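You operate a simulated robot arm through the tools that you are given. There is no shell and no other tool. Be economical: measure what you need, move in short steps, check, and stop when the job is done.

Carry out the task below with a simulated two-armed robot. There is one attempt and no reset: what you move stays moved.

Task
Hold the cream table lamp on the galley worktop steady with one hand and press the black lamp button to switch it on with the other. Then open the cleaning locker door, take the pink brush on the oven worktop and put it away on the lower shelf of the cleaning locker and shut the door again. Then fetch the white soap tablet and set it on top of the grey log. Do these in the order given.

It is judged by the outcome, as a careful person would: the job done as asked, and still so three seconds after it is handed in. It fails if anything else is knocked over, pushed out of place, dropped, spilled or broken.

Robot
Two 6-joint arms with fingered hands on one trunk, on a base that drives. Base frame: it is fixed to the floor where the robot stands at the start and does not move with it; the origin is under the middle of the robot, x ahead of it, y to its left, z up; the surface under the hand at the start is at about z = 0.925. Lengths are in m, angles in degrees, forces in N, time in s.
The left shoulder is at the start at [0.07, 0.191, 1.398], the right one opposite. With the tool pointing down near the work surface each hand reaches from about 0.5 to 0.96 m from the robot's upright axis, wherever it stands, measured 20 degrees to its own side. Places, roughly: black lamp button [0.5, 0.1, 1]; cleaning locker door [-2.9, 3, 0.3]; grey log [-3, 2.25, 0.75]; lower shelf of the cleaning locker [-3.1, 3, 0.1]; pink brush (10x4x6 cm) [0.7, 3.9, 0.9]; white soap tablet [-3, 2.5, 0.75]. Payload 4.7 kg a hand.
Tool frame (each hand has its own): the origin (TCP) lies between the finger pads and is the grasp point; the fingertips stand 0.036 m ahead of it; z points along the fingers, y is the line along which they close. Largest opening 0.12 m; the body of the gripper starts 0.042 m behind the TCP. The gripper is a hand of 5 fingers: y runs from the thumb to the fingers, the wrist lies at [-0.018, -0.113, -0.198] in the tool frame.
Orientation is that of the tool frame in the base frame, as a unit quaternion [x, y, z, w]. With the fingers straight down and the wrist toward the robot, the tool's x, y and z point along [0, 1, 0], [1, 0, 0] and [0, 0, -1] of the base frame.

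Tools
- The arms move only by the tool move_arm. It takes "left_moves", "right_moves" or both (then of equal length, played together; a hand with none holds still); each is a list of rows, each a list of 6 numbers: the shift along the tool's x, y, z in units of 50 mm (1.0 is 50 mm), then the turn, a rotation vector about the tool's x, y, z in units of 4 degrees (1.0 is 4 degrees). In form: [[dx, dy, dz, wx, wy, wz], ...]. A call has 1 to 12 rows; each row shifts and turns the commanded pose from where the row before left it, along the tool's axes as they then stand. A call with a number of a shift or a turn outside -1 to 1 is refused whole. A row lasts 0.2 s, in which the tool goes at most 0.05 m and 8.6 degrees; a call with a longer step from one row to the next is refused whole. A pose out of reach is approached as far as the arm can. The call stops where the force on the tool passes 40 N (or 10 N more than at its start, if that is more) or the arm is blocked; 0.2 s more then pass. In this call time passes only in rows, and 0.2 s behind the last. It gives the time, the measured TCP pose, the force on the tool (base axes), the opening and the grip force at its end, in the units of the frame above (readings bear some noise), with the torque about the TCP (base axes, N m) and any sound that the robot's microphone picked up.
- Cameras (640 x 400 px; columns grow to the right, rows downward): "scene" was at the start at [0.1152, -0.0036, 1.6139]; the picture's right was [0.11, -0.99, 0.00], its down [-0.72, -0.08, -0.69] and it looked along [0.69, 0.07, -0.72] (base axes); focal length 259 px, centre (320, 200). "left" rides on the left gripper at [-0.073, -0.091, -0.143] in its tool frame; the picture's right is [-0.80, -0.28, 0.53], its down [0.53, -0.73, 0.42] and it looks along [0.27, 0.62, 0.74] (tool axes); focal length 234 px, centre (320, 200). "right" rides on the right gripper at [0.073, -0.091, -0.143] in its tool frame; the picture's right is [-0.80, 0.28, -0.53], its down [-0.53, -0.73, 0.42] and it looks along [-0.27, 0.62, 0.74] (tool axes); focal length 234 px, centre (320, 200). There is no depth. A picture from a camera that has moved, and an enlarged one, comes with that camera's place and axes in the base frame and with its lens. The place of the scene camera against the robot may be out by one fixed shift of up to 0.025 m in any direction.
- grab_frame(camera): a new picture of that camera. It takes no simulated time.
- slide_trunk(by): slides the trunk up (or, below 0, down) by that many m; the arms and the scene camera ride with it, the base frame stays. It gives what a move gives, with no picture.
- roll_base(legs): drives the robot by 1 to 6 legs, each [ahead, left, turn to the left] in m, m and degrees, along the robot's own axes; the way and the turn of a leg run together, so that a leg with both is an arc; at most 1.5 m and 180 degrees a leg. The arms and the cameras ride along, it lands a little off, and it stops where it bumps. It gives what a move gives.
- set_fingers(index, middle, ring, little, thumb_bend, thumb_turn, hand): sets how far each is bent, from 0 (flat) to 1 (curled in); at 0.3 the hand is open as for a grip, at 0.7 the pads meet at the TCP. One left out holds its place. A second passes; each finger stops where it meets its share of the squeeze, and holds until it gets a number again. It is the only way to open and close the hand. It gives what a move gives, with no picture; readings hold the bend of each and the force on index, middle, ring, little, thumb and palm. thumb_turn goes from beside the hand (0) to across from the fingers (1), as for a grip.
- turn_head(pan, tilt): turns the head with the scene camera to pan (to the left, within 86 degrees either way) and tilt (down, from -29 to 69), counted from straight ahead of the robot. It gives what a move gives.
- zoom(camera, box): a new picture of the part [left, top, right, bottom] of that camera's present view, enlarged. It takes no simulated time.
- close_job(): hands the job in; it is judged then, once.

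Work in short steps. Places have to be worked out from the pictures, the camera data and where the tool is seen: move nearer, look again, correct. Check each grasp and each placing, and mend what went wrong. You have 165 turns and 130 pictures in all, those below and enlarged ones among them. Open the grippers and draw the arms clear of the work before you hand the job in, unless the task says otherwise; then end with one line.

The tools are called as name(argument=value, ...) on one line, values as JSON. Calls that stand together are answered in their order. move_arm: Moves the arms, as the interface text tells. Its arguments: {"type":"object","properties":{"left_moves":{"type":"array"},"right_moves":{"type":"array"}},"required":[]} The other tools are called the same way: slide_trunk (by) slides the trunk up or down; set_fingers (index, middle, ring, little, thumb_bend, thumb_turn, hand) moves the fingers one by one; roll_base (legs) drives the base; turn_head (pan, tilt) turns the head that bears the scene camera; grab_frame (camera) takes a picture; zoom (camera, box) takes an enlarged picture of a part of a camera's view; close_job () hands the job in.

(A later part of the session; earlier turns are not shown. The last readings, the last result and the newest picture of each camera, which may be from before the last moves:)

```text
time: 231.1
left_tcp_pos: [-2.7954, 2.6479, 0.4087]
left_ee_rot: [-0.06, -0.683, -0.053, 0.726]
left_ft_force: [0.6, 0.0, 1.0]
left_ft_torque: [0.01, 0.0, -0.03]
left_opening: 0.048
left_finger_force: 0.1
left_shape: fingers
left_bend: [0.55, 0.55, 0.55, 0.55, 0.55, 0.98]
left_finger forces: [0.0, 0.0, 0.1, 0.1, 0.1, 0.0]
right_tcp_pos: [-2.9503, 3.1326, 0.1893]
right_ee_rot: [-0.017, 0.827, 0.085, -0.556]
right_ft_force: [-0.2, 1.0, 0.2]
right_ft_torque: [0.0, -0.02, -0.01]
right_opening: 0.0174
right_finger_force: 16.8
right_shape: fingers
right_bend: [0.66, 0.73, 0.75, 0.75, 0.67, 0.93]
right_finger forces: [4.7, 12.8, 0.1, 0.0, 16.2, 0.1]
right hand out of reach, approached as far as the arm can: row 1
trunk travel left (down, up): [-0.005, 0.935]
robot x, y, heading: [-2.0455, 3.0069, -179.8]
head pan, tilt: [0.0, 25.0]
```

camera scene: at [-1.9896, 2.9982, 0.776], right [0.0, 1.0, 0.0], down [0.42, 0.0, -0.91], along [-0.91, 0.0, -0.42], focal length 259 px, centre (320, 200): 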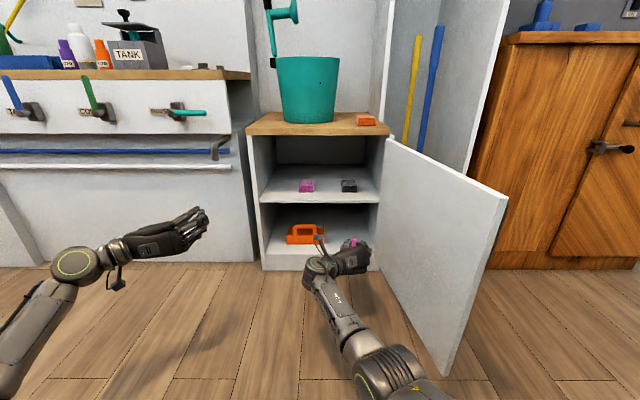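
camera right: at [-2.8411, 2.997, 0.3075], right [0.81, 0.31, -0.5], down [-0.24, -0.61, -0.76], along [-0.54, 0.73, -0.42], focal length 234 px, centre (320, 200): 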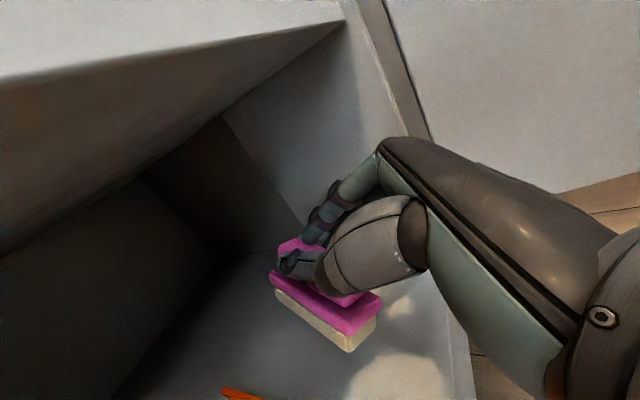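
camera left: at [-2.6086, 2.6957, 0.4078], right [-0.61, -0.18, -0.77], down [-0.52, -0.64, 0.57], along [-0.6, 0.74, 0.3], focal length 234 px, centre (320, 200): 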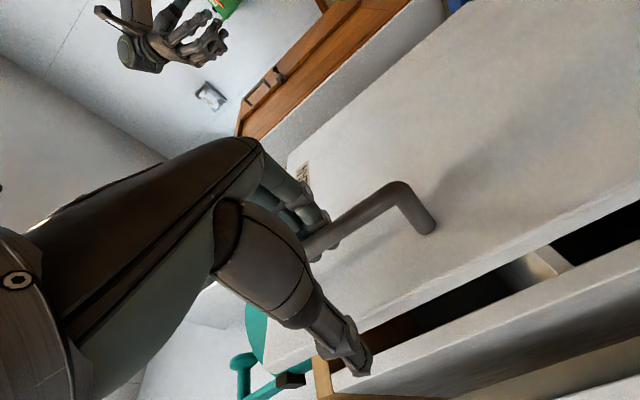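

At the reach limit the hand drifts sideways. I move the base forward 25 mm and correct, then lower further.

roll_base(legs=[[0.025, 0, 0]])

move_arm(right_moves=[[-0.1, -0.3, 0, 0, 0, 0], [-0.2, 0, 0.08, 0, 0, 0], [-0.2, 0, 0.08, 0, 0, 0]])

grab_frame(camera="right")

```text
time: 231.9
left_tcp_pos: [-2.8208, 2.6475, 0.4072]
left_ee_rot: [-0.06, -0.682, -0.052, 0.727]
left_ft_force: [0.4, 0.3, 1.4]
left_ft_torque: [-0.02, 0.0, -0.02]
left_opening: 0.048
left_finger_force: 0.1
left_shape: fingers
left_bend: [0.55, 0.55, 0.55, 0.55, 0.55, 0.98]
left_finger forces: [0.0, 0.0, 0.0, 0.1, 0.0, 0.0]
right_tcp_pos: [-2.9757, 3.1327, 0.1904]
right_ee_rot: [-0.017, 0.826, 0.084, -0.557]
right_ft_force: [-0.6, -0.7, -1.3]
right_ft_torque: [0.05, -0.03, 0.0]
right_opening: 0.0175
right_finger_force: 17.5
right_shape: fingers
right_bend: [0.66, 0.73, 0.75, 0.75, 0.67, 0.93]
right_finger forces: [4.8, 12.8, 0.2, 0.0, 16.3, 0.1]
trunk travel left (down, up): [-0.005, 0.935]
robot x, y, heading: [-2.0708, 3.0087, -179.9]
head pan, tilt: [0.0, 25.0]
```

```text
time: 232.7
left_tcp_pos: [-2.8209, 2.6466, 0.4065]
left_ee_rot: [-0.061, -0.682, -0.052, 0.727]
left_ft_force: [0.3, -0.4, -0.2]
left_ft_torque: [-0.02, -0.03, 0.02]
left_opening: 0.0481
left_finger_force: 0.0
left_shape: fingers
left_bend: [0.55, 0.55, 0.55, 0.55, 0.55, 0.98]
left_finger forces: [0.0, 0.1, 0.0, 0.1, 0.0, 0.1]
right_tcp_pos: [-2.9653, 3.1404, 0.1726]
right_ee_rot: [-0.016, 0.826, 0.085, -0.556]
right_ft_force: [1.1, 0.0, 0.1]
right_ft_torque: [-0.01, -0.05, -0.02]
right_opening: 0.0173
right_finger_force: 16.8
right_shape: fingers
right_bend: [0.66, 0.73, 0.75, 0.75, 0.67, 0.93]
right_finger forces: [4.6, 12.8, 0.2, 0.0, 16.1, 0.0]
right hand out of reach, approached as far as the arm can: row 1, 3
trunk travel left (down, up): [-0.005, 0.935]
robot x, y, heading: [-2.0693, 3.0076, -179.7]
head pan, tilt: [0.0, 25.0]
```

```text
27 pictures are left
camera right: at [-2.8663, 3.0243, 0.2773], right [0.81, 0.31, -0.5], down [-0.24, -0.61, -0.76], along [-0.54, 0.73, -0.42], focal length 234 px, centre (320, 200)
```

right: 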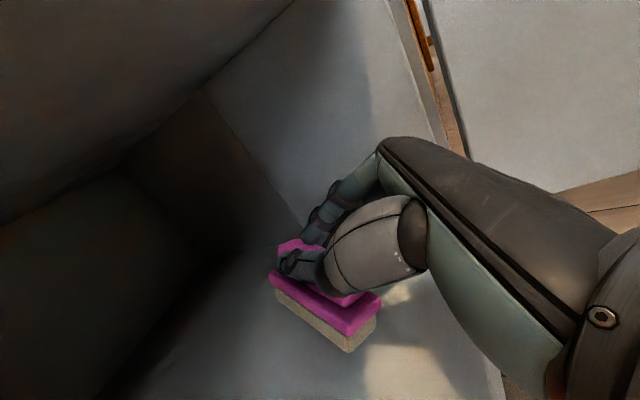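

No contact yet, and the hand drifts right as it lowers. I move the base left 25 mm and continue lowering.

roll_base(legs=[[0, 0.025, 0]])

move_arm(right_moves=[[-0.2, 0, 0.08, 0, 0, 0], [-0.2, 0, 0.08, 0, 0, 0], [-0.2, 0, 0.08, 0, 0, 0]])

```text
time: 233.5
left_tcp_pos: [-2.8204, 2.6222, 0.4077]
left_ee_rot: [-0.06, -0.682, -0.053, 0.727]
left_ft_force: [0.4, -0.1, 0.3]
left_ft_torque: [-0.03, -0.03, 0.01]
left_opening: 0.048
left_finger_force: 0.1
left_shape: fingers
left_bend: [0.55, 0.55, 0.55, 0.55, 0.55, 0.98]
left_finger forces: [0.0, 0.1, 0.0, 0.0, 0.0, 0.0]
right_tcp_pos: [-2.9636, 3.1158, 0.1727]
right_ee_rot: [-0.017, 0.827, 0.084, -0.556]
right_ft_force: [1.1, -0.2, -0.8]
right_ft_torque: [0.03, -0.01, 0.03]
right_opening: 0.0174
right_finger_force: 16.9
right_shape: fingers
right_bend: [0.66, 0.73, 0.75, 0.75, 0.67, 0.93]
right_finger forces: [4.8, 12.7, 0.2, 0.1, 16.2, 0.1]
trunk travel left (down, up): [-0.005, 0.935]
robot x, y, heading: [-2.0721, 2.9831, -179.9]
head pan, tilt: [0.0, 25.0]
```

```text
time: 234.3
left_tcp_pos: [-2.82, 2.6216, 0.4084]
left_ee_rot: [-0.059, -0.682, -0.052, 0.728]
left_ft_force: [-0.1, 0.4, -0.1]
left_ft_torque: [-0.02, 0.0, 0.02]
left_opening: 0.0478
left_finger_force: 0.0
left_shape: fingers
left_bend: [0.55, 0.55, 0.55, 0.55, 0.55, 0.98]
left_finger forces: [0.0, 0.0, 0.0, 0.0, 0.0, 0.1]
right_tcp_pos: [-2.9568, 3.1252, 0.1468]
right_ee_rot: [-0.018, 0.826, 0.084, -0.556]
right_ft_force: [-0.1, 2.2, 4.3]
right_ft_torque: [-0.03, 0.06, -0.05]
right_opening: 0.0142
right_finger_force: 19.1
right_shape: fingers
right_bend: [0.71, 0.73, 0.75, 0.75, 0.69, 0.92]
right_finger forces: [5.4, 13.4, 0.0, 0.0, 18.6, 0.0]
right hand out of reach, approached as far as the arm can: row 2, 3
trunk travel left (down, up): [-0.005, 0.935]
robot x, y, heading: [-2.0706, 2.9854, -179.8]
head pan, tilt: [0.0, 25.0]
```

Contact is felt (4 N). I take a look before releasing.

grab_frame(camera="right")

```text
26 pictures are left
camera right: at [-2.8583, 3.0085, 0.2525], right [0.81, 0.31, -0.5], down [-0.24, -0.61, -0.76], along [-0.54, 0.73, -0.42], focal length 234 px, centre (320, 200)
```

right: 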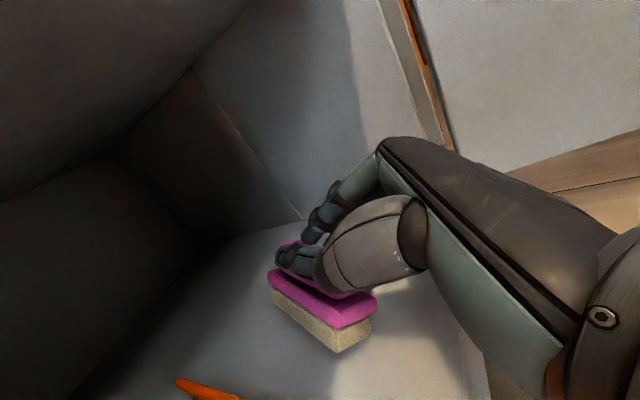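

The brush is essentially flat on the shelf. I open the hand.

set_fingers(hand="right", index=0.4, middle=0.4, ring=0.4, little=0.4, thumb_bend=0.4)

grab_frame(camera="right")

```text
time: 235.3
left_tcp_pos: [-2.8212, 2.6214, 0.4083]
left_ee_rot: [-0.06, -0.683, -0.053, 0.726]
left_ft_force: [0.2, -0.1, 0.2]
left_ft_torque: [0.0, 0.03, 0.01]
left_opening: 0.048
left_finger_force: 0.0
left_shape: fingers
left_bend: [0.55, 0.55, 0.55, 0.55, 0.55, 0.98]
left_finger forces: [0.0, 0.1, 0.1, 0.0, 0.1, 0.0]
right_tcp_pos: [-2.9571, 3.1243, 0.1479]
right_ee_rot: [-0.018, 0.827, 0.083, -0.555]
right_ft_force: [0.7, -0.3, 0.6]
right_ft_torque: [0.02, -0.04, 0.01]
right_opening: 0.0928
right_finger_force: 0.0
right_shape: fingers
right_bend: [0.4, 0.4, 0.4, 0.4, 0.4, 0.97]
right_finger forces: [0.0, 0.1, 0.0, 0.0, 0.1, 0.0]
trunk travel left (down, up): [-0.005, 0.935]
robot x, y, heading: [-2.0709, 2.9877, -179.7]
head pan, tilt: [0.0, 25.0]
```

```text
25 pictures are left
camera right: at [-2.8581, 3.0081, 0.2511], right [0.81, 0.31, -0.5], down [-0.23, -0.61, -0.76], along [-0.54, 0.73, -0.42], focal length 234 px, centre (320, 200)
```

right: 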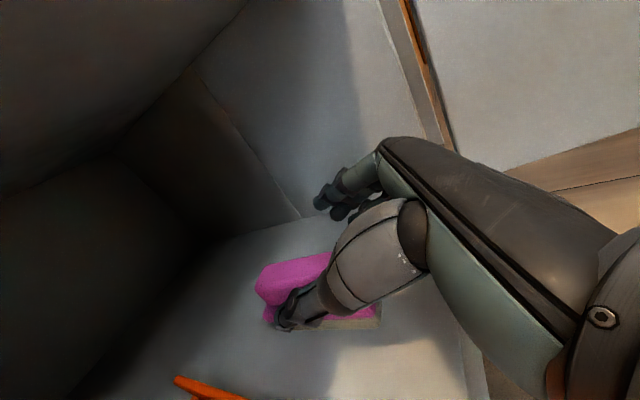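

The brush stands upright on the lower shelf. I back out straight, then raise the trunk to lift the hand over the door.

roll_base(legs=[[-0.2, 0, 0]])

grab_frame(camera="scene")

slide_trunk(by=0.4)

slide_trunk(by=0.3)

```text
time: 236.9
left_tcp_pos: [-2.621, 2.6224, 0.4084]
left_ee_rot: [-0.06, -0.682, -0.053, 0.727]
left_ft_force: [1.0, -0.4, -0.1]
left_ft_torque: [0.0, 0.02, 0.03]
left_opening: 0.0482
left_finger_force: 0.0
left_shape: fingers
left_bend: [0.55, 0.55, 0.55, 0.55, 0.55, 0.98]
left_finger forces: [0.1, 0.1, 0.1, 0.0, 0.0, 0.1]
right_tcp_pos: [-2.7555, 3.1247, 0.1467]
right_ee_rot: [-0.019, 0.827, 0.083, -0.556]
right_ft_force: [0.4, -0.1, 0.8]
right_ft_torque: [-0.01, 0.0, -0.01]
right_opening: 0.0928
right_finger_force: 0.1
right_shape: fingers
right_bend: [0.4, 0.4, 0.4, 0.4, 0.4, 0.97]
right_finger forces: [0.0, 0.0, 0.0, 0.1, 0.0, 0.1]
trunk travel left (down, up): [-0.005, 0.935]
robot x, y, heading: [-1.8734, 2.9838, -179.8]
head pan, tilt: [0.0, 25.0]
```

```text
24 pictures are left
camera scene: at [-2.0282, 2.973, 0.776], right [0.0, 1.0, 0.0], down [0.42, 0.0, -0.91], along [-0.91, 0.0, -0.42], focal length 259 px, centre (320, 200)
```

scene: 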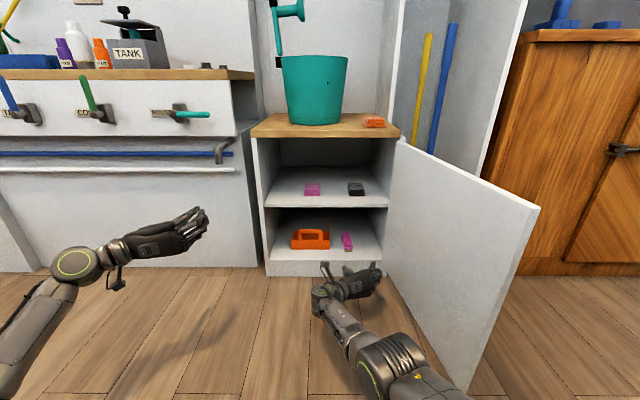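

```text
time: 240.8
left_tcp_pos: [-2.6208, 2.6225, 0.8078]
left_ee_rot: [-0.059, -0.682, -0.052, 0.727]
left_ft_force: [0.6, -0.3, 0.3]
left_ft_torque: [0.0, 0.04, 0.02]
left_opening: 0.0479
left_finger_force: 0.1
left_shape: fingers
left_bend: [0.55, 0.55, 0.55, 0.55, 0.55, 0.98]
left_finger forces: [0.0, 0.0, 0.0, 0.0, 0.1, 0.0]
right_tcp_pos: [-2.7567, 3.1248, 0.5469]
right_ee_rot: [-0.017, 0.827, 0.083, -0.555]
right_ft_force: [0.2, -0.4, 0.1]
right_ft_torque: [0.02, 0.0, 0.01]
right_opening: 0.0929
right_finger_force: 0.0
right_shape: fingers
right_bend: [0.4, 0.4, 0.4, 0.4, 0.4, 0.97]
right_finger forces: [0.0, 0.0, 0.0, 0.0, 0.0, 0.0]
trunk travel left (down, up): [-0.405, 0.535]
robot x, y, heading: [-1.8732, 2.9833, -179.6]
head pan, tilt: [0.0, 25.0]
```

```text
time: 243.8
left_tcp_pos: [-2.6205, 2.6216, 1.1072]
left_ee_rot: [-0.061, -0.682, -0.052, 0.727]
left_ft_force: [-0.5, -0.4, 0.3]
left_ft_torque: [-0.01, -0.03, 0.0]
left_opening: 0.048
left_finger_force: 0.1
left_shape: fingers
left_bend: [0.55, 0.55, 0.55, 0.55, 0.55, 0.98]
left_finger forces: [0.0, 0.0, 0.0, 0.1, 0.1, 0.1]
right_tcp_pos: [-2.7563, 3.124, 0.8452]
right_ee_rot: [-0.019, 0.827, 0.083, -0.555]
right_ft_force: [0.6, -0.7, 0.0]
right_ft_torque: [0.01, 0.05, 0.0]
right_opening: 0.0927
right_finger_force: 0.1
right_shape: fingers
right_bend: [0.4, 0.4, 0.4, 0.4, 0.4, 0.97]
right_finger forces: [0.0, 0.0, 0.0, 0.0, 0.1, 0.0]
trunk travel left (down, up): [-0.705, 0.235]
robot x, y, heading: [-1.8687, 2.986, -179.4]
head pan, tilt: [0.0, 25.0]
```

I carry the hand over the door to its far (+y) side and lower it there.

roll_base(legs=[[-0.05, -0.4, 0]])

slide_trunk(by=-0.4)

grab_frame(camera="scene")

```text
time: 246.3
left_tcp_pos: [-2.57, 3.0094, 1.1074]
left_ee_rot: [-0.054, -0.682, -0.046, 0.728]
left_ft_force: [1.0, -0.3, 0.9]
left_ft_torque: [0.0, 0.01, -0.01]
left_opening: 0.0482
left_finger_force: 0.1
left_shape: fingers
left_bend: [0.55, 0.55, 0.55, 0.55, 0.55, 0.98]
left_finger forces: [0.1, 0.0, 0.1, 0.1, 0.0, 0.0]
right_tcp_pos: [-2.7146, 3.5095, 0.8467]
right_ee_rot: [-0.026, 0.827, 0.079, -0.557]
right_ft_force: [-0.5, -0.5, -0.2]
right_ft_torque: [-0.04, -0.01, 0.0]
right_opening: 0.0928
right_finger_force: 0.0
right_shape: fingers
right_bend: [0.4, 0.4, 0.4, 0.4, 0.4, 0.97]
right_finger forces: [0.0, 0.1, 0.0, 0.0, 0.1, 0.0]
trunk travel left (down, up): [-0.705, 0.235]
robot x, y, heading: [-1.8237, 3.3816, -178.7]
head pan, tilt: [0.0, 25.0]
```

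```text
time: 250.1
left_tcp_pos: [-2.5698, 3.0094, 0.7079]
left_ee_rot: [-0.054, -0.682, -0.046, 0.728]
left_ft_force: [-0.8, 0.1, 0.3]
left_ft_torque: [0.02, -0.03, 0.03]
left_opening: 0.0481
left_finger_force: 0.1
left_shape: fingers
left_bend: [0.55, 0.55, 0.55, 0.55, 0.55, 0.98]
left_finger forces: [0.0, 0.2, 0.0, 0.1, 0.1, 0.0]
right_tcp_pos: [-2.7139, 3.5079, 0.4468]
right_ee_rot: [-0.025, 0.827, 0.079, -0.556]
right_ft_force: [0.1, 0.3, 0.2]
right_ft_torque: [0.0, 0.0, -0.01]
right_opening: 0.093
right_finger_force: 0.0
right_shape: fingers
right_bend: [0.4, 0.4, 0.4, 0.4, 0.4, 0.97]
right_finger forces: [0.1, 0.0, 0.0, 0.0, 0.0, 0.1]
trunk travel left (down, up): [-0.305, 0.635]
robot x, y, heading: [-1.8281, 3.3844, -178.8]
head pan, tilt: [0.0, 25.0]
```

```text
23 pictures are left
camera scene: at [-1.9838, 3.3698, 1.0761], right [-0.02, 1.0, 0.0], down [0.42, 0.01, -0.91], along [-0.91, -0.02, -0.42], focal length 259 px, centre (320, 200)
```

scene: 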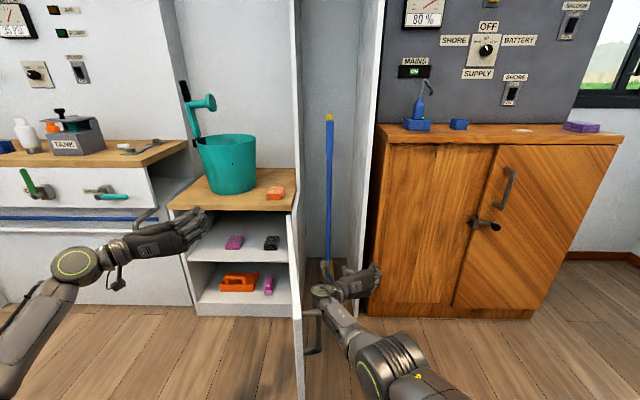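

The right hand is on the outer side of the door. I back up 0.12 m and yaw the hand about 56° left, so its fingers lead against the door.

roll_base(legs=[[-0.12, 0, -1]])

move_arm(right_moves=[[0, 0, 0, 0.9, 0.16, -0.36], [0, 0, 0, 0.9, 0.16, -0.36], [0, 0, 0, 0.9, 0.16, -0.36], [0, 0, 0, 0.9, 0.16, -0.36], [0, 0, 0, 0.9, 0.16, -0.36], [0, 0, 0, 0.9, 0.16, -0.36], [0, 0, 0, 0.9, 0.16, -0.36], [0, 0, 0, 0.9, 0.16, -0.36], [0, 0, 0, 0.9, 0.16, -0.36], [0, 0, 0, 0.9, 0.16, -0.36], [0, 0, 0, 0.9, 0.16, -0.36], [0, 0, 0, 0.9, 0.16, -0.36]])

set_fingers(hand="right", index=0.6, middle=0.6, ring=0.6, little=0.6, thumb_bend=0.6)

grab_frame(camera="scene")

```text
time: 251.3
left_tcp_pos: [-2.459, 3.0239, 0.7079]
left_ee_rot: [-0.061, -0.682, -0.053, 0.727]
left_ft_force: [0.0, -0.7, 0.0]
left_ft_torque: [-0.02, 0.0, -0.02]
left_opening: 0.0481
left_finger_force: 0.0
left_shape: fingers
left_bend: [0.55, 0.55, 0.55, 0.55, 0.55, 0.98]
left_finger forces: [0.0, 0.0, 0.0, 0.0, 0.0, 0.0]
right_tcp_pos: [-2.5943, 3.5259, 0.4476]
right_ee_rot: [-0.018, 0.827, 0.083, -0.556]
right_ft_force: [0.6, 0.4, -1.1]
right_ft_torque: [0.02, 0.02, -0.01]
right_opening: 0.0928
right_finger_force: 0.0
right_shape: fingers
right_bend: [0.4, 0.4, 0.4, 0.4, 0.4, 0.97]
right_finger forces: [0.0, 0.0, 0.1, 0.0, 0.0, 0.0]
trunk travel left (down, up): [-0.305, 0.635]
robot x, y, heading: [-1.7063, 3.3869, -180.1]
head pan, tilt: [0.0, 25.0]
```

```text
time: 253.9
left_tcp_pos: [-2.4604, 3.0235, 0.7081]
left_ee_rot: [-0.061, -0.682, -0.053, 0.727]
left_ft_force: [-0.5, 0.3, 0.4]
left_ft_torque: [0.0, 0.0, 0.01]
left_opening: 0.048
left_finger_force: 0.1
left_shape: fingers
left_bend: [0.55, 0.55, 0.55, 0.55, 0.55, 0.98]
left_finger forces: [0.0, 0.0, 0.1, 0.1, 0.0, 0.0]
right_tcp_pos: [-2.5944, 3.5252, 0.4478]
right_ee_rot: [-0.347, 0.75, -0.146, -0.544]
right_ft_force: [0.2, -0.3, 0.3]
right_ft_torque: [0.0, 0.02, -0.02]
right_opening: 0.0928
right_finger_force: 0.1
right_shape: fingers
right_bend: [0.4, 0.4, 0.4, 0.4, 0.4, 0.97]
right_finger forces: [0.0, 0.0, 0.0, 0.0, 0.0, 0.0]
trunk travel left (down, up): [-0.305, 0.635]
robot x, y, heading: [-1.7049, 3.3803, -179.9]
head pan, tilt: [0.0, 25.0]
```

```text
time: 254.9
left_tcp_pos: [-2.4597, 3.0244, 0.7083]
left_ee_rot: [-0.06, -0.682, -0.053, 0.727]
left_ft_force: [0.2, 0.1, 0.3]
left_ft_torque: [-0.01, -0.01, -0.01]
left_opening: 0.048
left_finger_force: 0.1
left_shape: fingers
left_bend: [0.55, 0.55, 0.55, 0.55, 0.55, 0.98]
left_finger forces: [0.0, 0.0, 0.0, 0.0, 0.0, 0.0]
right_tcp_pos: [-2.5949, 3.5278, 0.4466]
right_ee_rot: [-0.347, 0.75, -0.145, -0.544]
right_ft_force: [-0.1, -0.1, -0.4]
right_ft_torque: [0.0, -0.01, -0.03]
right_opening: 0.0338
right_finger_force: 0.0
right_shape: fingers
right_bend: [0.6, 0.6, 0.6, 0.6, 0.6, 0.97]
right_finger forces: [0.0, 0.1, 0.0, 0.1, 0.0, 0.0]
trunk travel left (down, up): [-0.305, 0.635]
robot x, y, heading: [-1.7086, 3.3864, -180.0]
head pan, tilt: [0.0, 25.0]
```

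```text
22 pictures are left
camera scene: at [-1.8668, 3.3737, 1.076], right [0.0, 1.0, 0.0], down [0.42, 0.0, -0.91], along [-0.91, 0.0, -0.42], focal length 259 px, centre (320, 200)
```

scene: 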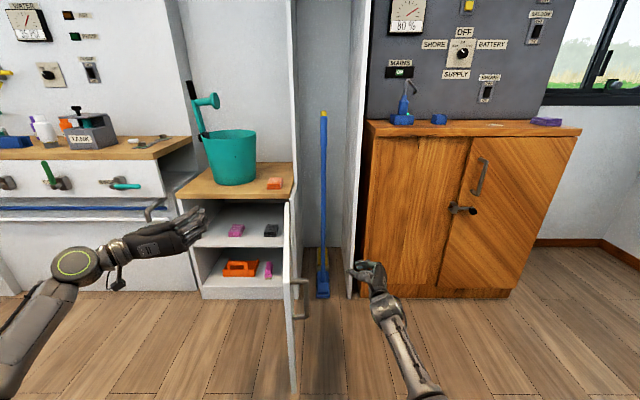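

The hand is set to push. I drive left 0.2 m, then sweep the arm left against the door.

roll_base(legs=[[0, 0.2, 0]])

move_arm(right_moves=[[0.25, -0.55, 0.5, 0, 0, 0], [0.25, -0.55, 0.5, 0, 0, 0], [0.25, -0.55, 0.5, 0, 0, 0], [0.25, -0.55, 0.5, 0, 0, 0], [0.25, -0.55, 0.5, 0, 0, 0], [0.25, -0.55, 0.5, 0, 0, 0]])

grab_frame(camera="scene")

```text
time: 256.5
left_tcp_pos: [-2.46, 2.8232, 0.7088]
left_ee_rot: [-0.061, -0.682, -0.054, 0.727]
left_ft_force: [-1.0, -0.5, 0.2]
left_ft_torque: [0.01, 0.01, 0.02]
left_opening: 0.0481
left_finger_force: 0.1
left_shape: fingers
left_bend: [0.55, 0.55, 0.55, 0.55, 0.55, 0.98]
left_finger forces: [0.0, 0.0, 0.1, 0.1, 0.0, 0.1]
right_tcp_pos: [-2.5952, 3.3267, 0.4463]
right_ee_rot: [-0.347, 0.75, -0.145, -0.544]
right_ft_force: [-0.4, -0.3, 0.2]
right_ft_torque: [-0.01, 0.0, 0.0]
right_opening: 0.0339
right_finger_force: 0.0
right_shape: fingers
right_bend: [0.6, 0.6, 0.6, 0.6, 0.6, 0.97]
right_finger forces: [0.1, 0.1, 0.0, 0.0, 0.0, 0.0]
trunk travel left (down, up): [-0.305, 0.635]
robot x, y, heading: [-1.7112, 3.1887, -179.9]
head pan, tilt: [0.0, 25.0]
```

```text
time: 257.9
left_tcp_pos: [-2.4591, 2.8229, 0.7079]
left_ee_rot: [-0.061, -0.682, -0.054, 0.727]
left_ft_force: [0.3, -0.1, 1.3]
left_ft_torque: [-0.01, 0.0, -0.01]
left_opening: 0.0478
left_finger_force: 0.0
left_shape: fingers
left_bend: [0.55, 0.55, 0.55, 0.55, 0.55, 0.98]
left_finger forces: [0.0, 0.0, 0.0, 0.0, 0.0, 0.0]
right_tcp_pos: [-2.5964, 3.0931, 0.4372]
right_ee_rot: [-0.347, 0.751, -0.145, -0.543]
right_ft_force: [-1.1, -1.1, 0.0]
right_ft_torque: [0.01, 0.0, 0.02]
right_opening: 0.0331
right_finger_force: 0.1
right_shape: fingers
right_bend: [0.6, 0.6, 0.6, 0.6, 0.6, 0.98]
right_finger forces: [0.0, 0.0, 0.0, 0.0, 0.0, 0.1]
right hand out of reach, approached as far as the arm can: row 6
trunk travel left (down, up): [-0.305, 0.635]
robot x, y, heading: [-1.7096, 3.1902, -180.0]
head pan, tilt: [0.0, 25.0]
```

```text
21 pictures are left
camera scene: at [-1.8662, 3.1733, 1.076], right [0.0, 1.0, 0.0], down [0.42, 0.0, -0.91], along [-0.91, 0.0, -0.42], focal length 259 px, centre (320, 200)
```

scene: 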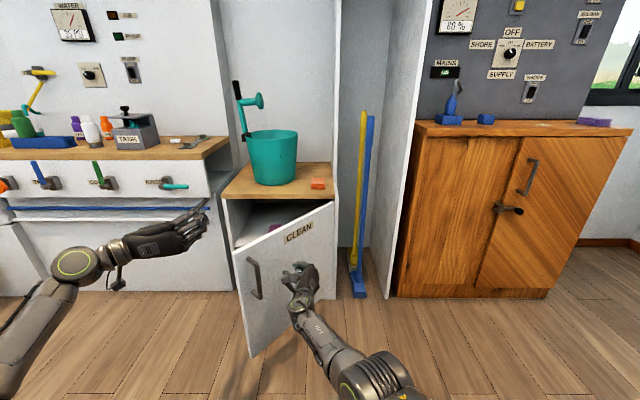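

The door swung to about 45°. I drive forward and left to press it further closed.

roll_base(legs=[[0.13, 0.08, 0]])

roll_base(legs=[[0.09, 0.02, 0]])

grab_frame(camera="scene")

```text
time: 259.3
left_tcp_pos: [-2.5905, 2.746, 0.7074]
left_ee_rot: [-0.063, -0.682, -0.055, 0.727]
left_ft_force: [-0.6, -1.2, -1.0]
left_ft_torque: [0.03, -0.02, -0.02]
left_opening: 0.0484
left_finger_force: 0.1
left_shape: fingers
left_bend: [0.55, 0.55, 0.55, 0.55, 0.55, 0.98]
left_finger forces: [0.0, 0.1, 0.1, 0.0, 0.0, 0.0]
right_tcp_pos: [-2.7271, 3.0156, 0.4355]
right_ee_rot: [-0.345, 0.751, -0.146, -0.543]
right_ft_force: [-0.1, 0.2, 0.1]
right_ft_torque: [0.02, -0.01, 0.01]
right_opening: 0.0333
right_finger_force: 0.0
right_shape: fingers
right_bend: [0.6, 0.6, 0.6, 0.6, 0.6, 0.98]
right_finger forces: [0.1, 0.0, 0.0, 0.0, 0.0, 0.0]
trunk travel left (down, up): [-0.305, 0.635]
robot x, y, heading: [-1.8394, 3.1031, 179.8]
head pan, tilt: [0.0, 25.0]
```

```text
time: 260.4
left_tcp_pos: [-2.6813, 2.7262, 0.7073]
left_ee_rot: [-0.063, -0.682, -0.056, 0.726]
left_ft_force: [-0.7, 0.0, 0.4]
left_ft_torque: [0.01, 0.0, -0.01]
left_opening: 0.048
left_finger_force: 0.0
left_shape: fingers
left_bend: [0.55, 0.55, 0.55, 0.55, 0.55, 0.98]
left_finger forces: [0.0, 0.0, 0.1, 0.0, 0.0, 0.0]
right_tcp_pos: [-2.816, 2.9958, 0.4351]
right_ee_rot: [-0.345, 0.751, -0.146, -0.543]
right_ft_force: [0.9, 0.4, -0.4]
right_ft_torque: [-0.02, 0.0, 0.03]
right_opening: 0.0324
right_finger_force: 0.4
right_shape: fingers
right_bend: [0.61, 0.6, 0.6, 0.6, 0.6, 0.98]
right_finger forces: [0.9, 0.0, 0.0, 0.0, 0.0, 0.1]
trunk travel left (down, up): [-0.305, 0.635]
robot x, y, heading: [-1.93, 3.0847, 180.0]
head pan, tilt: [0.0, 25.0]
```

```text
20 pictures are left
camera scene: at [-2.0864, 3.0731, 1.0759], right [0.0, 1.0, 0.0], down [0.42, 0.0, -0.91], along [-0.91, 0.0, -0.42], focal length 259 px, centre (320, 200)
```

scene: 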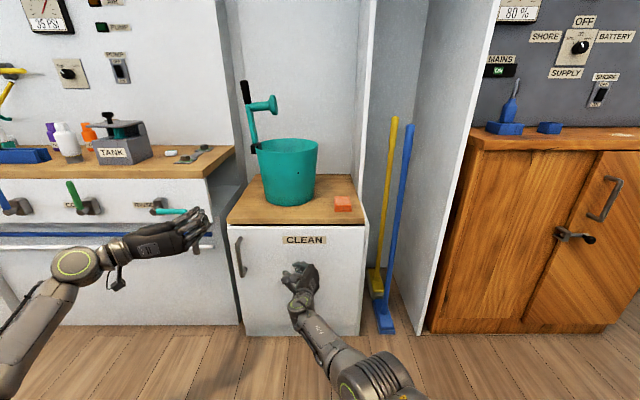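

The door is nearly shut. I press it home with the arm until force is felt.

move_arm(right_moves=[[0.05, 0.2, 0.21, 0, 0, 0], [0.05, 0.2, 0.21, 0, 0, 0], [0.05, 0.2, 0.21, 0, 0, 0]])

zoom(camera="scene", box=[200, 160, 400, 340])

```text
time: 261.2
left_tcp_pos: [-2.68, 2.7256, 0.7066]
left_ee_rot: [-0.062, -0.682, -0.055, 0.726]
left_ft_force: [0.0, 0.2, -0.3]
left_ft_torque: [0.02, 0.0, 0.0]
left_opening: 0.0481
left_finger_force: 0.1
left_shape: fingers
left_bend: [0.55, 0.55, 0.55, 0.55, 0.55, 0.98]
left_finger forces: [0.0, 0.0, 0.0, 0.0, 0.1, 0.0]
right_tcp_pos: [-2.8303, 3.0067, 0.4459]
right_ee_rot: [-0.345, 0.753, -0.146, -0.541]
right_ft_force: [31.2, 2.8, -12.6]
right_ft_torque: [-0.02, -0.85, -0.22]
right_opening: 0.0176
right_finger_force: 14.8
right_shape: fingers
right_bend: [0.71, 0.71, 0.63, 0.6, 0.6, 0.98]
right_finger forces: [10.2, 14.9, 5.6, 0.0, 0.0, 0.1]
right hand out of reach, approached as far as the arm can: row 1, 2, 3
trunk travel left (down, up): [-0.305, 0.635]
robot x, y, heading: [-1.9271, 3.0868, 180.1]
head pan, tilt: [0.0, 25.0]
```

```text
2.22 times, centred on (300, 250) of scene
camera zoom: at [-2.0856, 3.0733, 1.0758], right [0.0, 1.0, 0.0], down [0.42, 0.0, -0.91], along [-0.91, 0.0, -0.42], focal length 575 px, centre (364, 89)
```

zoom: 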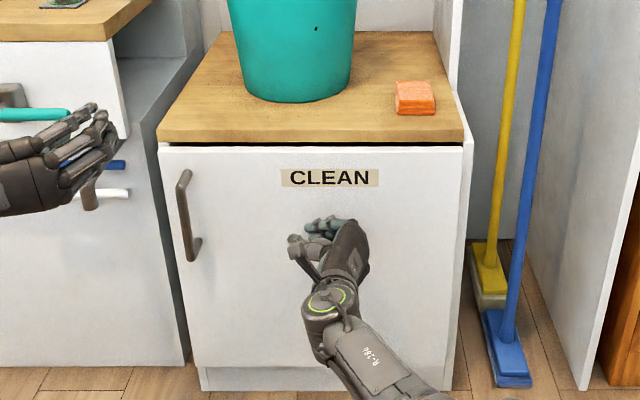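

The door is shut, with a firm 31 N reaction. I withdraw, raise the trunk and look at the tank worktop for the soap and the log.

roll_base(legs=[[-0.1, -0.08, 0]])

slide_trunk(by=0.4)

turn_head(pan=33, tilt=32)

zoom(camera="scene", box=[180, 100, 460, 300])

```text
time: 262.5
left_tcp_pos: [-2.58, 2.8079, 0.7091]
left_ee_rot: [-0.063, -0.682, -0.056, 0.727]
left_ft_force: [-0.1, 0.9, -0.9]
left_ft_torque: [-0.04, 0.02, 0.01]
left_opening: 0.048
left_finger_force: 0.0
left_shape: fingers
left_bend: [0.55, 0.55, 0.55, 0.55, 0.55, 0.98]
left_finger forces: [0.1, 0.1, 0.0, 0.1, 0.0, 0.0]
right_tcp_pos: [-2.7312, 3.087, 0.4519]
right_ee_rot: [-0.345, 0.752, -0.145, -0.543]
right_ft_force: [0.1, 0.3, 0.0]
right_ft_torque: [0.03, 0.02, 0.01]
right_opening: 0.0333
right_finger_force: 0.0
right_shape: fingers
right_bend: [0.6, 0.6, 0.6, 0.6, 0.6, 0.98]
right_finger forces: [0.0, 0.0, 0.0, 0.0, 0.0, 0.0]
trunk travel left (down, up): [-0.305, 0.635]
robot x, y, heading: [-1.8271, 3.1629, 180.0]
head pan, tilt: [0.0, 25.0]
```

```text
time: 266.3
left_tcp_pos: [-2.5791, 2.8062, 1.1074]
left_ee_rot: [-0.063, -0.682, -0.055, 0.727]
left_ft_force: [0.1, 0.6, -0.1]
left_ft_torque: [0.01, 0.0, 0.01]
left_opening: 0.0482
left_finger_force: 0.2
left_shape: fingers
left_bend: [0.55, 0.55, 0.55, 0.55, 0.55, 0.98]
left_finger forces: [0.0, 0.1, 0.0, 0.0, 0.0, 0.0]
right_tcp_pos: [-2.7328, 3.0876, 0.8507]
right_ee_rot: [-0.345, 0.752, -0.145, -0.543]
right_ft_force: [-0.8, 0.3, -0.4]
right_ft_torque: [-0.04, 0.02, 0.02]
right_opening: 0.0332
right_finger_force: 0.0
right_shape: fingers
right_bend: [0.6, 0.6, 0.6, 0.6, 0.6, 0.98]
right_finger forces: [0.1, 0.0, 0.1, 0.1, 0.1, 0.0]
trunk travel left (down, up): [-0.705, 0.235]
robot x, y, heading: [-1.8268, 3.165, 180.0]
head pan, tilt: [0.0, 25.0]
```

```text
time: 267.3
left_tcp_pos: [-2.5798, 2.8061, 1.1077]
left_ee_rot: [-0.063, -0.683, -0.056, 0.726]
left_ft_force: [0.3, -0.1, 0.4]
left_ft_torque: [-0.02, -0.01, 0.0]
left_opening: 0.048
left_finger_force: 0.0
left_shape: fingers
left_bend: [0.55, 0.55, 0.55, 0.55, 0.55, 0.98]
left_finger forces: [0.0, 0.0, 0.0, 0.1, 0.0, 0.0]
right_tcp_pos: [-2.7329, 3.0856, 0.8506]
right_ee_rot: [-0.344, 0.752, -0.145, -0.543]
right_ft_force: [-0.3, 0.6, -0.1]
right_ft_torque: [0.01, 0.01, 0.01]
right_opening: 0.0333
right_finger_force: 0.1
right_shape: fingers
right_bend: [0.6, 0.6, 0.6, 0.6, 0.6, 0.98]
right_finger forces: [0.1, 0.0, 0.0, 0.0, 0.1, 0.1]
trunk travel left (down, up): [-0.705, 0.235]
robot x, y, heading: [-1.8295, 3.1637, 179.7]
head pan, tilt: [33.0, 32.0]
```

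```text
2.00 times, centred on (320, 200) of scene
camera zoom: at [-1.9683, 3.1043, 1.4649], right [-0.54, 0.84, 0.0], down [0.45, 0.29, -0.85], along [-0.71, -0.46, -0.53], focal length 517 px, centre (320, 200)
```

zoom: 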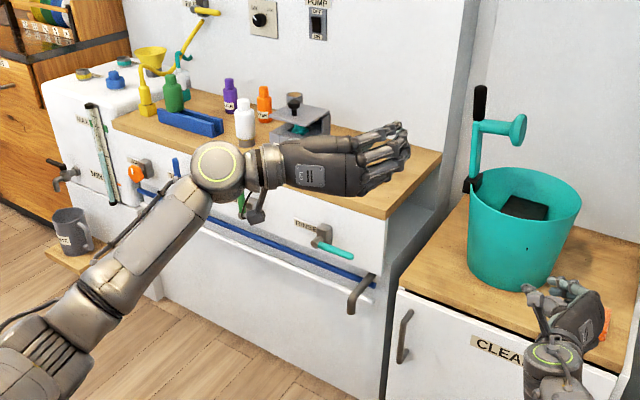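

My left hand blocks the view. I withdraw the right hand back and to the right, and move the left hand down-pointing again (as in the lamp grasp).

move_arm(right_moves=[[-0.1, 0.06, -0.9, 0, 0, 0], [-0.1, 0.06, -0.9, 0, 0, 0], [-0.1, 0.06, -0.9, 0, 0, 0], [-0.1, 0.06, -0.9, 0, 0, 0], [-0.1, 0.06, -0.9, 0, 0, 0], [-0.1, 0.06, -0.9, 0, 0, 0], [0, 0, 0, 0, 0, 0], [0, 0, 0, 0, 0, 0], [0, 0, 0, 0, 0, 0], [0, 0, 0, 0, 0, 0], [0, 0, 0, 0, 0, 0]], left_moves=[[0, 0, 0, 0, -1, 0], [0, 0, 0, 0, -1, 0], [0, 0, 0, 0, -1, 0], [0, 0, 0, 0, -1, 0], [0, 0, 0, 0, -1, 0], [0, 0, 0, 0, -1, 0], [0, 0, 0, 0, -1, 0], [0, 0, 0, 0, -1, 0], [0, 0, 0, 0, -1, 0], [0, 0, 0, 0, -1, 0], [0, 0, 0, 0, -1, 0]])

move_arm(left_moves=[[0, 0, 0, 0, -1, 0], [0, 0, 0, 0, -1, 0], [0, 0, 0, 0, -1, 0], [0, 0, 0, 0, -1, 0], [0, 0, 0, 0, -1, 0], [0, 0, 0, 0, -1, 0], [0, 0, 0, 0, -1, 0], [0, 0, 0, 0, -1, 0], [0, 0, 0, 0, -1, 0], [0, 0, 0, 0, -1, 0], [0, 0, 0, 0, -1, 0]])

```text
time: 269.9
left_tcp_pos: [-2.5798, 2.8057, 1.1085]
left_ee_rot: [0.079, 0.905, 0.028, -0.417]
left_ft_force: [-0.7, 0.5, 0.0]
left_ft_torque: [0.01, -0.02, 0.01]
left_opening: 0.0479
left_finger_force: 0.1
left_shape: fingers
left_bend: [0.55, 0.55, 0.55, 0.55, 0.55, 0.98]
left_finger forces: [0.1, 0.0, 0.0, 0.0, 0.1, 0.0]
right_tcp_pos: [-2.5519, 3.3088, 0.9226]
right_ee_rot: [-0.361, 0.757, -0.106, -0.534]
right_ft_force: [0.4, -0.5, -0.4]
right_ft_torque: [0.04, 0.0, -0.04]
right_opening: 0.033
right_finger_force: 0.1
right_shape: fingers
right_bend: [0.6, 0.6, 0.6, 0.6, 0.6, 0.98]
right_finger forces: [0.1, 0.0, 0.0, 0.1, 0.0, 0.0]
trunk travel left (down, up): [-0.705, 0.235]
robot x, y, heading: [-1.8255, 3.1676, 179.9]
head pan, tilt: [33.0, 32.0]
stopped in row 11 (right hand): the arm was blocked; the commanded pose is now the measured one
```

```text
time: 272.3
left_tcp_pos: [-2.6024, 2.8108, 1.0933]
left_ee_rot: [0.082, 0.995, -0.003, -0.049]
left_ft_force: [-0.9, 0.9, -1.0]
left_ft_torque: [0.0, -0.02, 0.03]
left_opening: 0.0481
left_finger_force: 0.1
left_shape: fingers
left_bend: [0.55, 0.55, 0.55, 0.55, 0.55, 0.98]
left_finger forces: [0.0, 0.0, 0.1, 0.0, 0.1, 0.0]
left hand out of reach, approached as far as the arm can: row 11
right_tcp_pos: [-2.5522, 3.3088, 0.9204]
right_ee_rot: [-0.36, 0.758, -0.108, -0.534]
right_ft_force: [0.7, -0.5, 0.0]
right_ft_torque: [0.0, 0.01, 0.02]
right_opening: 0.0332
right_finger_force: 0.0
right_shape: fingers
right_bend: [0.6, 0.6, 0.6, 0.6, 0.6, 0.98]
right_finger forces: [0.1, 0.1, 0.0, 0.1, 0.0, 0.0]
trunk travel left (down, up): [-0.705, 0.235]
robot x, y, heading: [-1.8288, 3.1665, 179.6]
head pan, tilt: [33.0, 32.0]
```

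The left hand points down again. I raise the right hand well above the bucket's height and take the trunk up a little, so nothing catches when I move in to the tank worktop.

move_arm(right_moves=[[0.85, 0.14, -0.34, 0, 0, 0], [0.85, 0.14, -0.34, 0, 0, 0], [0.85, 0.14, -0.34, 0, 0, 0], [0.85, 0.14, -0.34, 0, 0, 0], [0.85, 0.14, -0.34, 0, 0, 0], [0.85, 0.14, -0.34, 0, 0, 0], [0.85, 0.14, -0.34, 0, 0, 0]])

slide_trunk(by=0.1)

roll_base(legs=[[0.2, 0.1, 0], [0.1, 0.45, 0]])

turn_head(pan=0, tilt=35)

grab_frame(camera="scene")

```text
time: 273.9
left_tcp_pos: [-2.6005, 2.8078, 1.0948]
left_ee_rot: [0.082, 0.995, -0.003, -0.05]
left_ft_force: [0.2, 0.3, 0.1]
left_ft_torque: [0.0, 0.01, -0.04]
left_opening: 0.0482
left_finger_force: 0.0
left_shape: fingers
left_bend: [0.55, 0.55, 0.55, 0.55, 0.55, 0.98]
left_finger forces: [0.0, 0.0, 0.0, 0.1, 0.1, 0.0]
right_tcp_pos: [-2.5481, 3.2797, 1.2463]
right_ee_rot: [-0.361, 0.757, -0.107, -0.533]
right_ft_force: [0.0, -0.2, -1.0]
right_ft_torque: [-0.01, 0.02, 0.03]
right_opening: 0.033
right_finger_force: 0.1
right_shape: fingers
right_bend: [0.6, 0.6, 0.6, 0.6, 0.6, 0.98]
right_finger forces: [0.0, 0.1, 0.0, 0.0, 0.1, 0.1]
trunk travel left (down, up): [-0.705, 0.235]
robot x, y, heading: [-1.8245, 3.1669, 180.0]
head pan, tilt: [33.0, 32.0]
```

```text
time: 275.2
left_tcp_pos: [-2.6017, 2.8097, 1.1947]
left_ee_rot: [0.082, 0.995, -0.002, -0.049]
left_ft_force: [-0.2, -0.7, 1.2]
left_ft_torque: [0.0, -0.04, -0.03]
left_opening: 0.0482
left_finger_force: 0.0
left_shape: fingers
left_bend: [0.55, 0.55, 0.55, 0.55, 0.55, 0.98]
left_finger forces: [0.0, 0.0, 0.0, 0.0, 0.0, 0.0]
right_tcp_pos: [-2.548, 3.2818, 1.3447]
right_ee_rot: [-0.36, 0.758, -0.108, -0.534]
right_ft_force: [0.1, 0.4, -1.0]
right_ft_torque: [0.0, 0.01, -0.03]
right_opening: 0.0331
right_finger_force: 0.1
right_shape: fingers
right_bend: [0.6, 0.6, 0.6, 0.6, 0.6, 0.98]
right_finger forces: [0.1, 0.0, 0.0, 0.0, 0.0, 0.0]
trunk travel left (down, up): [-0.805, 0.135]
robot x, y, heading: [-1.8286, 3.1655, 179.7]
head pan, tilt: [33.0, 32.0]
```

```text
time: 279.3
left_tcp_pos: [-2.8957, 2.2461, 1.1948]
left_ee_rot: [0.077, 0.996, -0.004, -0.049]
left_ft_force: [0.0, 0.7, -0.5]
left_ft_torque: [-0.03, 0.04, -0.01]
left_opening: 0.0479
left_finger_force: 0.0
left_shape: fingers
left_bend: [0.55, 0.55, 0.55, 0.55, 0.55, 0.98]
left_finger forces: [0.0, 0.0, 0.1, 0.0, 0.0, 0.0]
right_tcp_pos: [-2.8475, 2.7192, 1.3459]
right_ee_rot: [-0.363, 0.756, -0.11, -0.533]
right_ft_force: [-0.1, 0.7, -0.2]
right_ft_torque: [-0.01, -0.01, 0.03]
right_opening: 0.0333
right_finger_force: 0.0
right_shape: fingers
right_bend: [0.6, 0.6, 0.6, 0.6, 0.6, 0.98]
right_finger forces: [0.0, 0.0, 0.1, 0.0, 0.0, 0.0]
trunk travel left (down, up): [-0.805, 0.135]
robot x, y, heading: [-2.1266, 2.6096, -179.4]
head pan, tilt: [33.0, 32.0]
```

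```text
time: 280.3
left_tcp_pos: [-2.8963, 2.2459, 1.1944]
left_ee_rot: [0.077, 0.996, -0.004, -0.048]
left_ft_force: [0.3, 0.4, 0.6]
left_ft_torque: [0.02, 0.0, 0.0]
left_opening: 0.0482
left_finger_force: 0.0
left_shape: fingers
left_bend: [0.55, 0.55, 0.55, 0.55, 0.55, 0.98]
left_finger forces: [0.1, 0.0, 0.0, 0.1, 0.1, 0.1]
right_tcp_pos: [-2.8488, 2.7185, 1.3452]
right_ee_rot: [-0.364, 0.755, -0.111, -0.533]
right_ft_force: [0.3, 0.8, -0.8]
right_ft_torque: [0.0, 0.02, 0.0]
right_opening: 0.033
right_finger_force: 0.1
right_shape: fingers
right_bend: [0.6, 0.6, 0.6, 0.6, 0.6, 0.98]
right_finger forces: [0.0, 0.0, 0.0, 0.0, 0.0, 0.0]
trunk travel left (down, up): [-0.805, 0.135]
robot x, y, heading: [-2.1264, 2.6128, -179.6]
head pan, tilt: [0.0, 35.0]
```

```text
17 pictures are left
camera scene: at [-2.2795, 2.5967, 1.5603], right [-0.01, 1.0, 0.0], down [0.57, 0.0, -0.82], along [-0.82, -0.01, -0.57], focal length 259 px, centre (320, 200)
```

scene: 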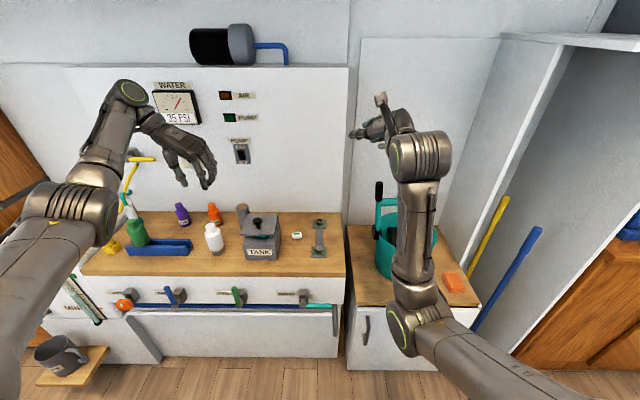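

Now the worktop is visible. I zoom in on the TANK box area for the soap and log.

zoom(camera="scene", box=[195, 190, 345, 280])

```text
4.27 times, centred on (270, 235) of scene
camera zoom: at [-2.2795, 2.5967, 1.5603], right [-0.01, 1.0, 0.0], down [0.57, 0.0, -0.82], along [-0.82, -0.01, -0.57], focal length 1104 px, centre (533, 51)
```

zoom: 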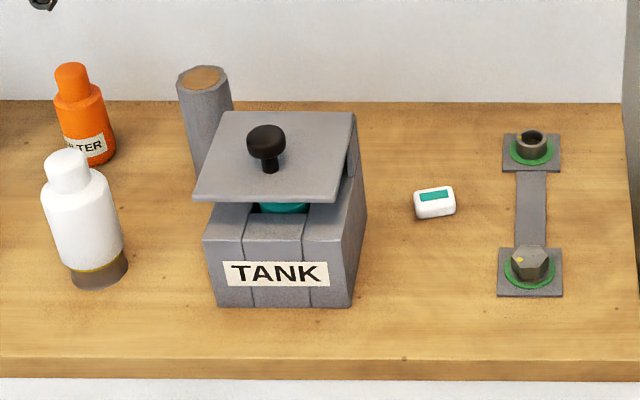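

The soap is at about [-3.14, 2.47] (roughly 4×3 cm) and the log stands upright at about [-3.21, 2.22], top z≈0.87. Because of the TANK box I turn the left hand so its wrist is toward me, closing along x.

move_arm(left_moves=[[0, 0, 0, 0, 0, -1], [0, 0, 0, 0, 0, -1], [0, 0, 0, 0, 0, -1], [0, 0, 0, 0, 0, -1], [0, 0, 0, 0, 0, -1], [0, 0, 0, 0, 0, -1], [0, 0, 0, 0, 0, -1], [0, 0, 0, 0, 0, -1], [0, 0, 0, 0, 0, -1], [0, 0, 0, 0, 0, -1], [0, 0, 0, 0, 0, -1], [0, 0, 0, 0, 0, -1]])

move_arm(left_moves=[[0, 0, 0, 0, 0, -1], [0, 0, 0, 0, 0, -1], [0, 0, 0, 0, 0, -1], [0, 0, 0, 0, 0, -1], [0, 0, 0, 0, 0, -1], [0, 0, 0, 0, 0, -1], [0, 0, 0, 0, 0, -1], [0, 0, 0, 0, 0, -1], [0, 0, 0, 0, 0, -1], [0, 0, 0, 0, 0, -1], [0, 0, 0, 0, 0, -1], [0, 0, 0, 0, 0, -0.6]])

set_fingers(hand="left", index=0.45, middle=0.45, ring=0.45, little=0.45, thumb_bend=0.45)

```text
time: 282.9
left_tcp_pos: [-2.8955, 2.2457, 1.1948]
left_ee_rot: [-0.335, 0.941, 0.017, -0.046]
left_ft_force: [-0.2, 0.5, 0.4]
left_ft_torque: [-0.01, -0.03, 0.03]
left_opening: 0.0482
left_finger_force: 0.1
left_shape: fingers
left_bend: [0.55, 0.55, 0.55, 0.55, 0.55, 0.98]
left_finger forces: [0.1, 0.1, 0.1, 0.0, 0.0, 0.0]
right_tcp_pos: [-2.8466, 2.7188, 1.3453]
right_ee_rot: [-0.365, 0.755, -0.11, -0.533]
right_ft_force: [0.1, 0.0, -0.7]
right_ft_torque: [-0.01, -0.02, 0.01]
right_opening: 0.033
right_finger_force: 0.2
right_shape: fingers
right_bend: [0.6, 0.6, 0.6, 0.6, 0.6, 0.98]
right_finger forces: [0.0, 0.0, 0.1, 0.0, 0.0, 0.1]
trunk travel left (down, up): [-0.805, 0.135]
robot x, y, heading: [-2.1236, 2.6094, -179.6]
head pan, tilt: [0.0, 35.0]
```

```text
time: 285.5
left_tcp_pos: [-2.895, 2.2451, 1.1943]
left_ee_rot: [-0.679, 0.732, 0.035, -0.036]
left_ft_force: [1.1, 0.3, -0.1]
left_ft_torque: [-0.02, 0.03, 0.01]
left_opening: 0.0481
left_finger_force: 0.0
left_shape: fingers
left_bend: [0.55, 0.55, 0.55, 0.55, 0.55, 0.98]
left_finger forces: [0.1, 0.0, 0.0, 0.1, 0.1, 0.0]
right_tcp_pos: [-2.8471, 2.7173, 1.3461]
right_ee_rot: [-0.365, 0.755, -0.11, -0.534]
right_ft_force: [1.2, -0.8, -0.3]
right_ft_torque: [0.02, -0.01, 0.01]
right_opening: 0.0335
right_finger_force: 0.0
right_shape: fingers
right_bend: [0.6, 0.6, 0.6, 0.6, 0.6, 0.98]
right_finger forces: [0.1, 0.0, 0.1, 0.0, 0.1, 0.0]
trunk travel left (down, up): [-0.805, 0.135]
robot x, y, heading: [-2.1249, 2.6123, -179.6]
head pan, tilt: [0.0, 35.0]
```

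```text
time: 286.5
left_tcp_pos: [-2.8961, 2.2456, 1.1946]
left_ee_rot: [-0.678, 0.733, 0.035, -0.036]
left_ft_force: [-0.4, -0.6, 0.2]
left_ft_torque: [-0.03, 0.02, 0.0]
left_opening: 0.0775
left_finger_force: 0.0
left_shape: fingers
left_bend: [0.45, 0.45, 0.45, 0.45, 0.45, 0.98]
left_finger forces: [0.0, 0.0, 0.0, 0.0, 0.1, 0.1]
right_tcp_pos: [-2.847, 2.7184, 1.3452]
right_ee_rot: [-0.364, 0.755, -0.11, -0.534]
right_ft_force: [-0.1, -1.2, 0.5]
right_ft_torque: [-0.01, -0.01, 0.01]
right_opening: 0.0332
right_finger_force: 0.1
right_shape: fingers
right_bend: [0.6, 0.6, 0.6, 0.6, 0.6, 0.98]
right_finger forces: [0.0, 0.0, 0.0, 0.1, 0.0, 0.1]
trunk travel left (down, up): [-0.805, 0.135]
robot x, y, heading: [-2.1281, 2.6096, -179.7]
head pan, tilt: [0.0, 35.0]
```

The hand is in the standard down pose. I drive so it comes above the soap, straighten its tilt and look with the wrist camera.

roll_base(legs=[[0.2, -0.2, 0]])

move_arm(left_moves=[[0, 0, 0.8, 0.7, 0, 0], [0, 0, 0.8, 0.7, 0, 0], [0, 0, 0.8, 0, 0, 0], [0, 0, 0.8, 0, 0, 0]])

grab_frame(camera="left")

```text
time: 288.5
left_tcp_pos: [-3.0945, 2.4484, 1.194]
left_ee_rot: [-0.676, 0.735, 0.033, -0.036]
left_ft_force: [-0.1, -0.6, 0.5]
left_ft_torque: [0.0, 0.03, 0.0]
left_opening: 0.0775
left_finger_force: 0.1
left_shape: fingers
left_bend: [0.45, 0.45, 0.45, 0.45, 0.45, 0.98]
left_finger forces: [0.0, 0.0, 0.0, 0.0, 0.1, 0.0]
right_tcp_pos: [-3.0453, 2.9215, 1.3456]
right_ee_rot: [-0.363, 0.755, -0.109, -0.535]
right_ft_force: [-0.9, -0.2, 0.7]
right_ft_torque: [0.05, 0.03, 0.01]
right_opening: 0.0333
right_finger_force: 0.0
right_shape: fingers
right_bend: [0.6, 0.6, 0.6, 0.6, 0.6, 0.98]
right_finger forces: [0.1, 0.0, 0.1, 0.1, 0.1, 0.0]
trunk travel left (down, up): [-0.805, 0.135]
robot x, y, heading: [-2.3259, 2.8132, -180.0]
head pan, tilt: [0.0, 35.0]
```

```text
time: 289.5
left_tcp_pos: [-3.1019, 2.4488, 1.0334]
left_ee_rot: [-0.678, 0.735, -0.002, -0.004]
left_ft_force: [-1.0, -0.6, -0.3]
left_ft_torque: [0.0, -0.01, 0.01]
left_opening: 0.0775
left_finger_force: 0.0
left_shape: fingers
left_bend: [0.45, 0.45, 0.45, 0.45, 0.45, 0.98]
left_finger forces: [0.1, 0.0, 0.1, 0.1, 0.0, 0.1]
right_tcp_pos: [-3.0454, 2.9211, 1.3455]
right_ee_rot: [-0.363, 0.756, -0.109, -0.533]
right_ft_force: [0.2, 0.3, 0.4]
right_ft_torque: [-0.01, -0.01, -0.02]
right_opening: 0.0328
right_finger_force: 0.1
right_shape: fingers
right_bend: [0.6, 0.6, 0.6, 0.6, 0.6, 0.98]
right_finger forces: [0.0, 0.1, 0.0, 0.0, 0.1, 0.1]
trunk travel left (down, up): [-0.805, 0.135]
robot x, y, heading: [-2.3222, 2.8117, -179.7]
head pan, tilt: [0.0, 35.0]
```

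```text
15 pictures are left
camera left: at [-3.0051, 2.5147, 1.1767], right [0.34, 0.77, -0.53], down [0.69, -0.59, -0.42], along [-0.64, -0.22, -0.73], focal length 234 px, centre (320, 200)
```

left: 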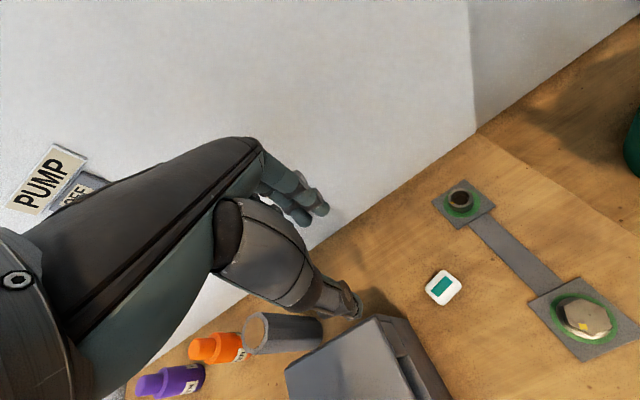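

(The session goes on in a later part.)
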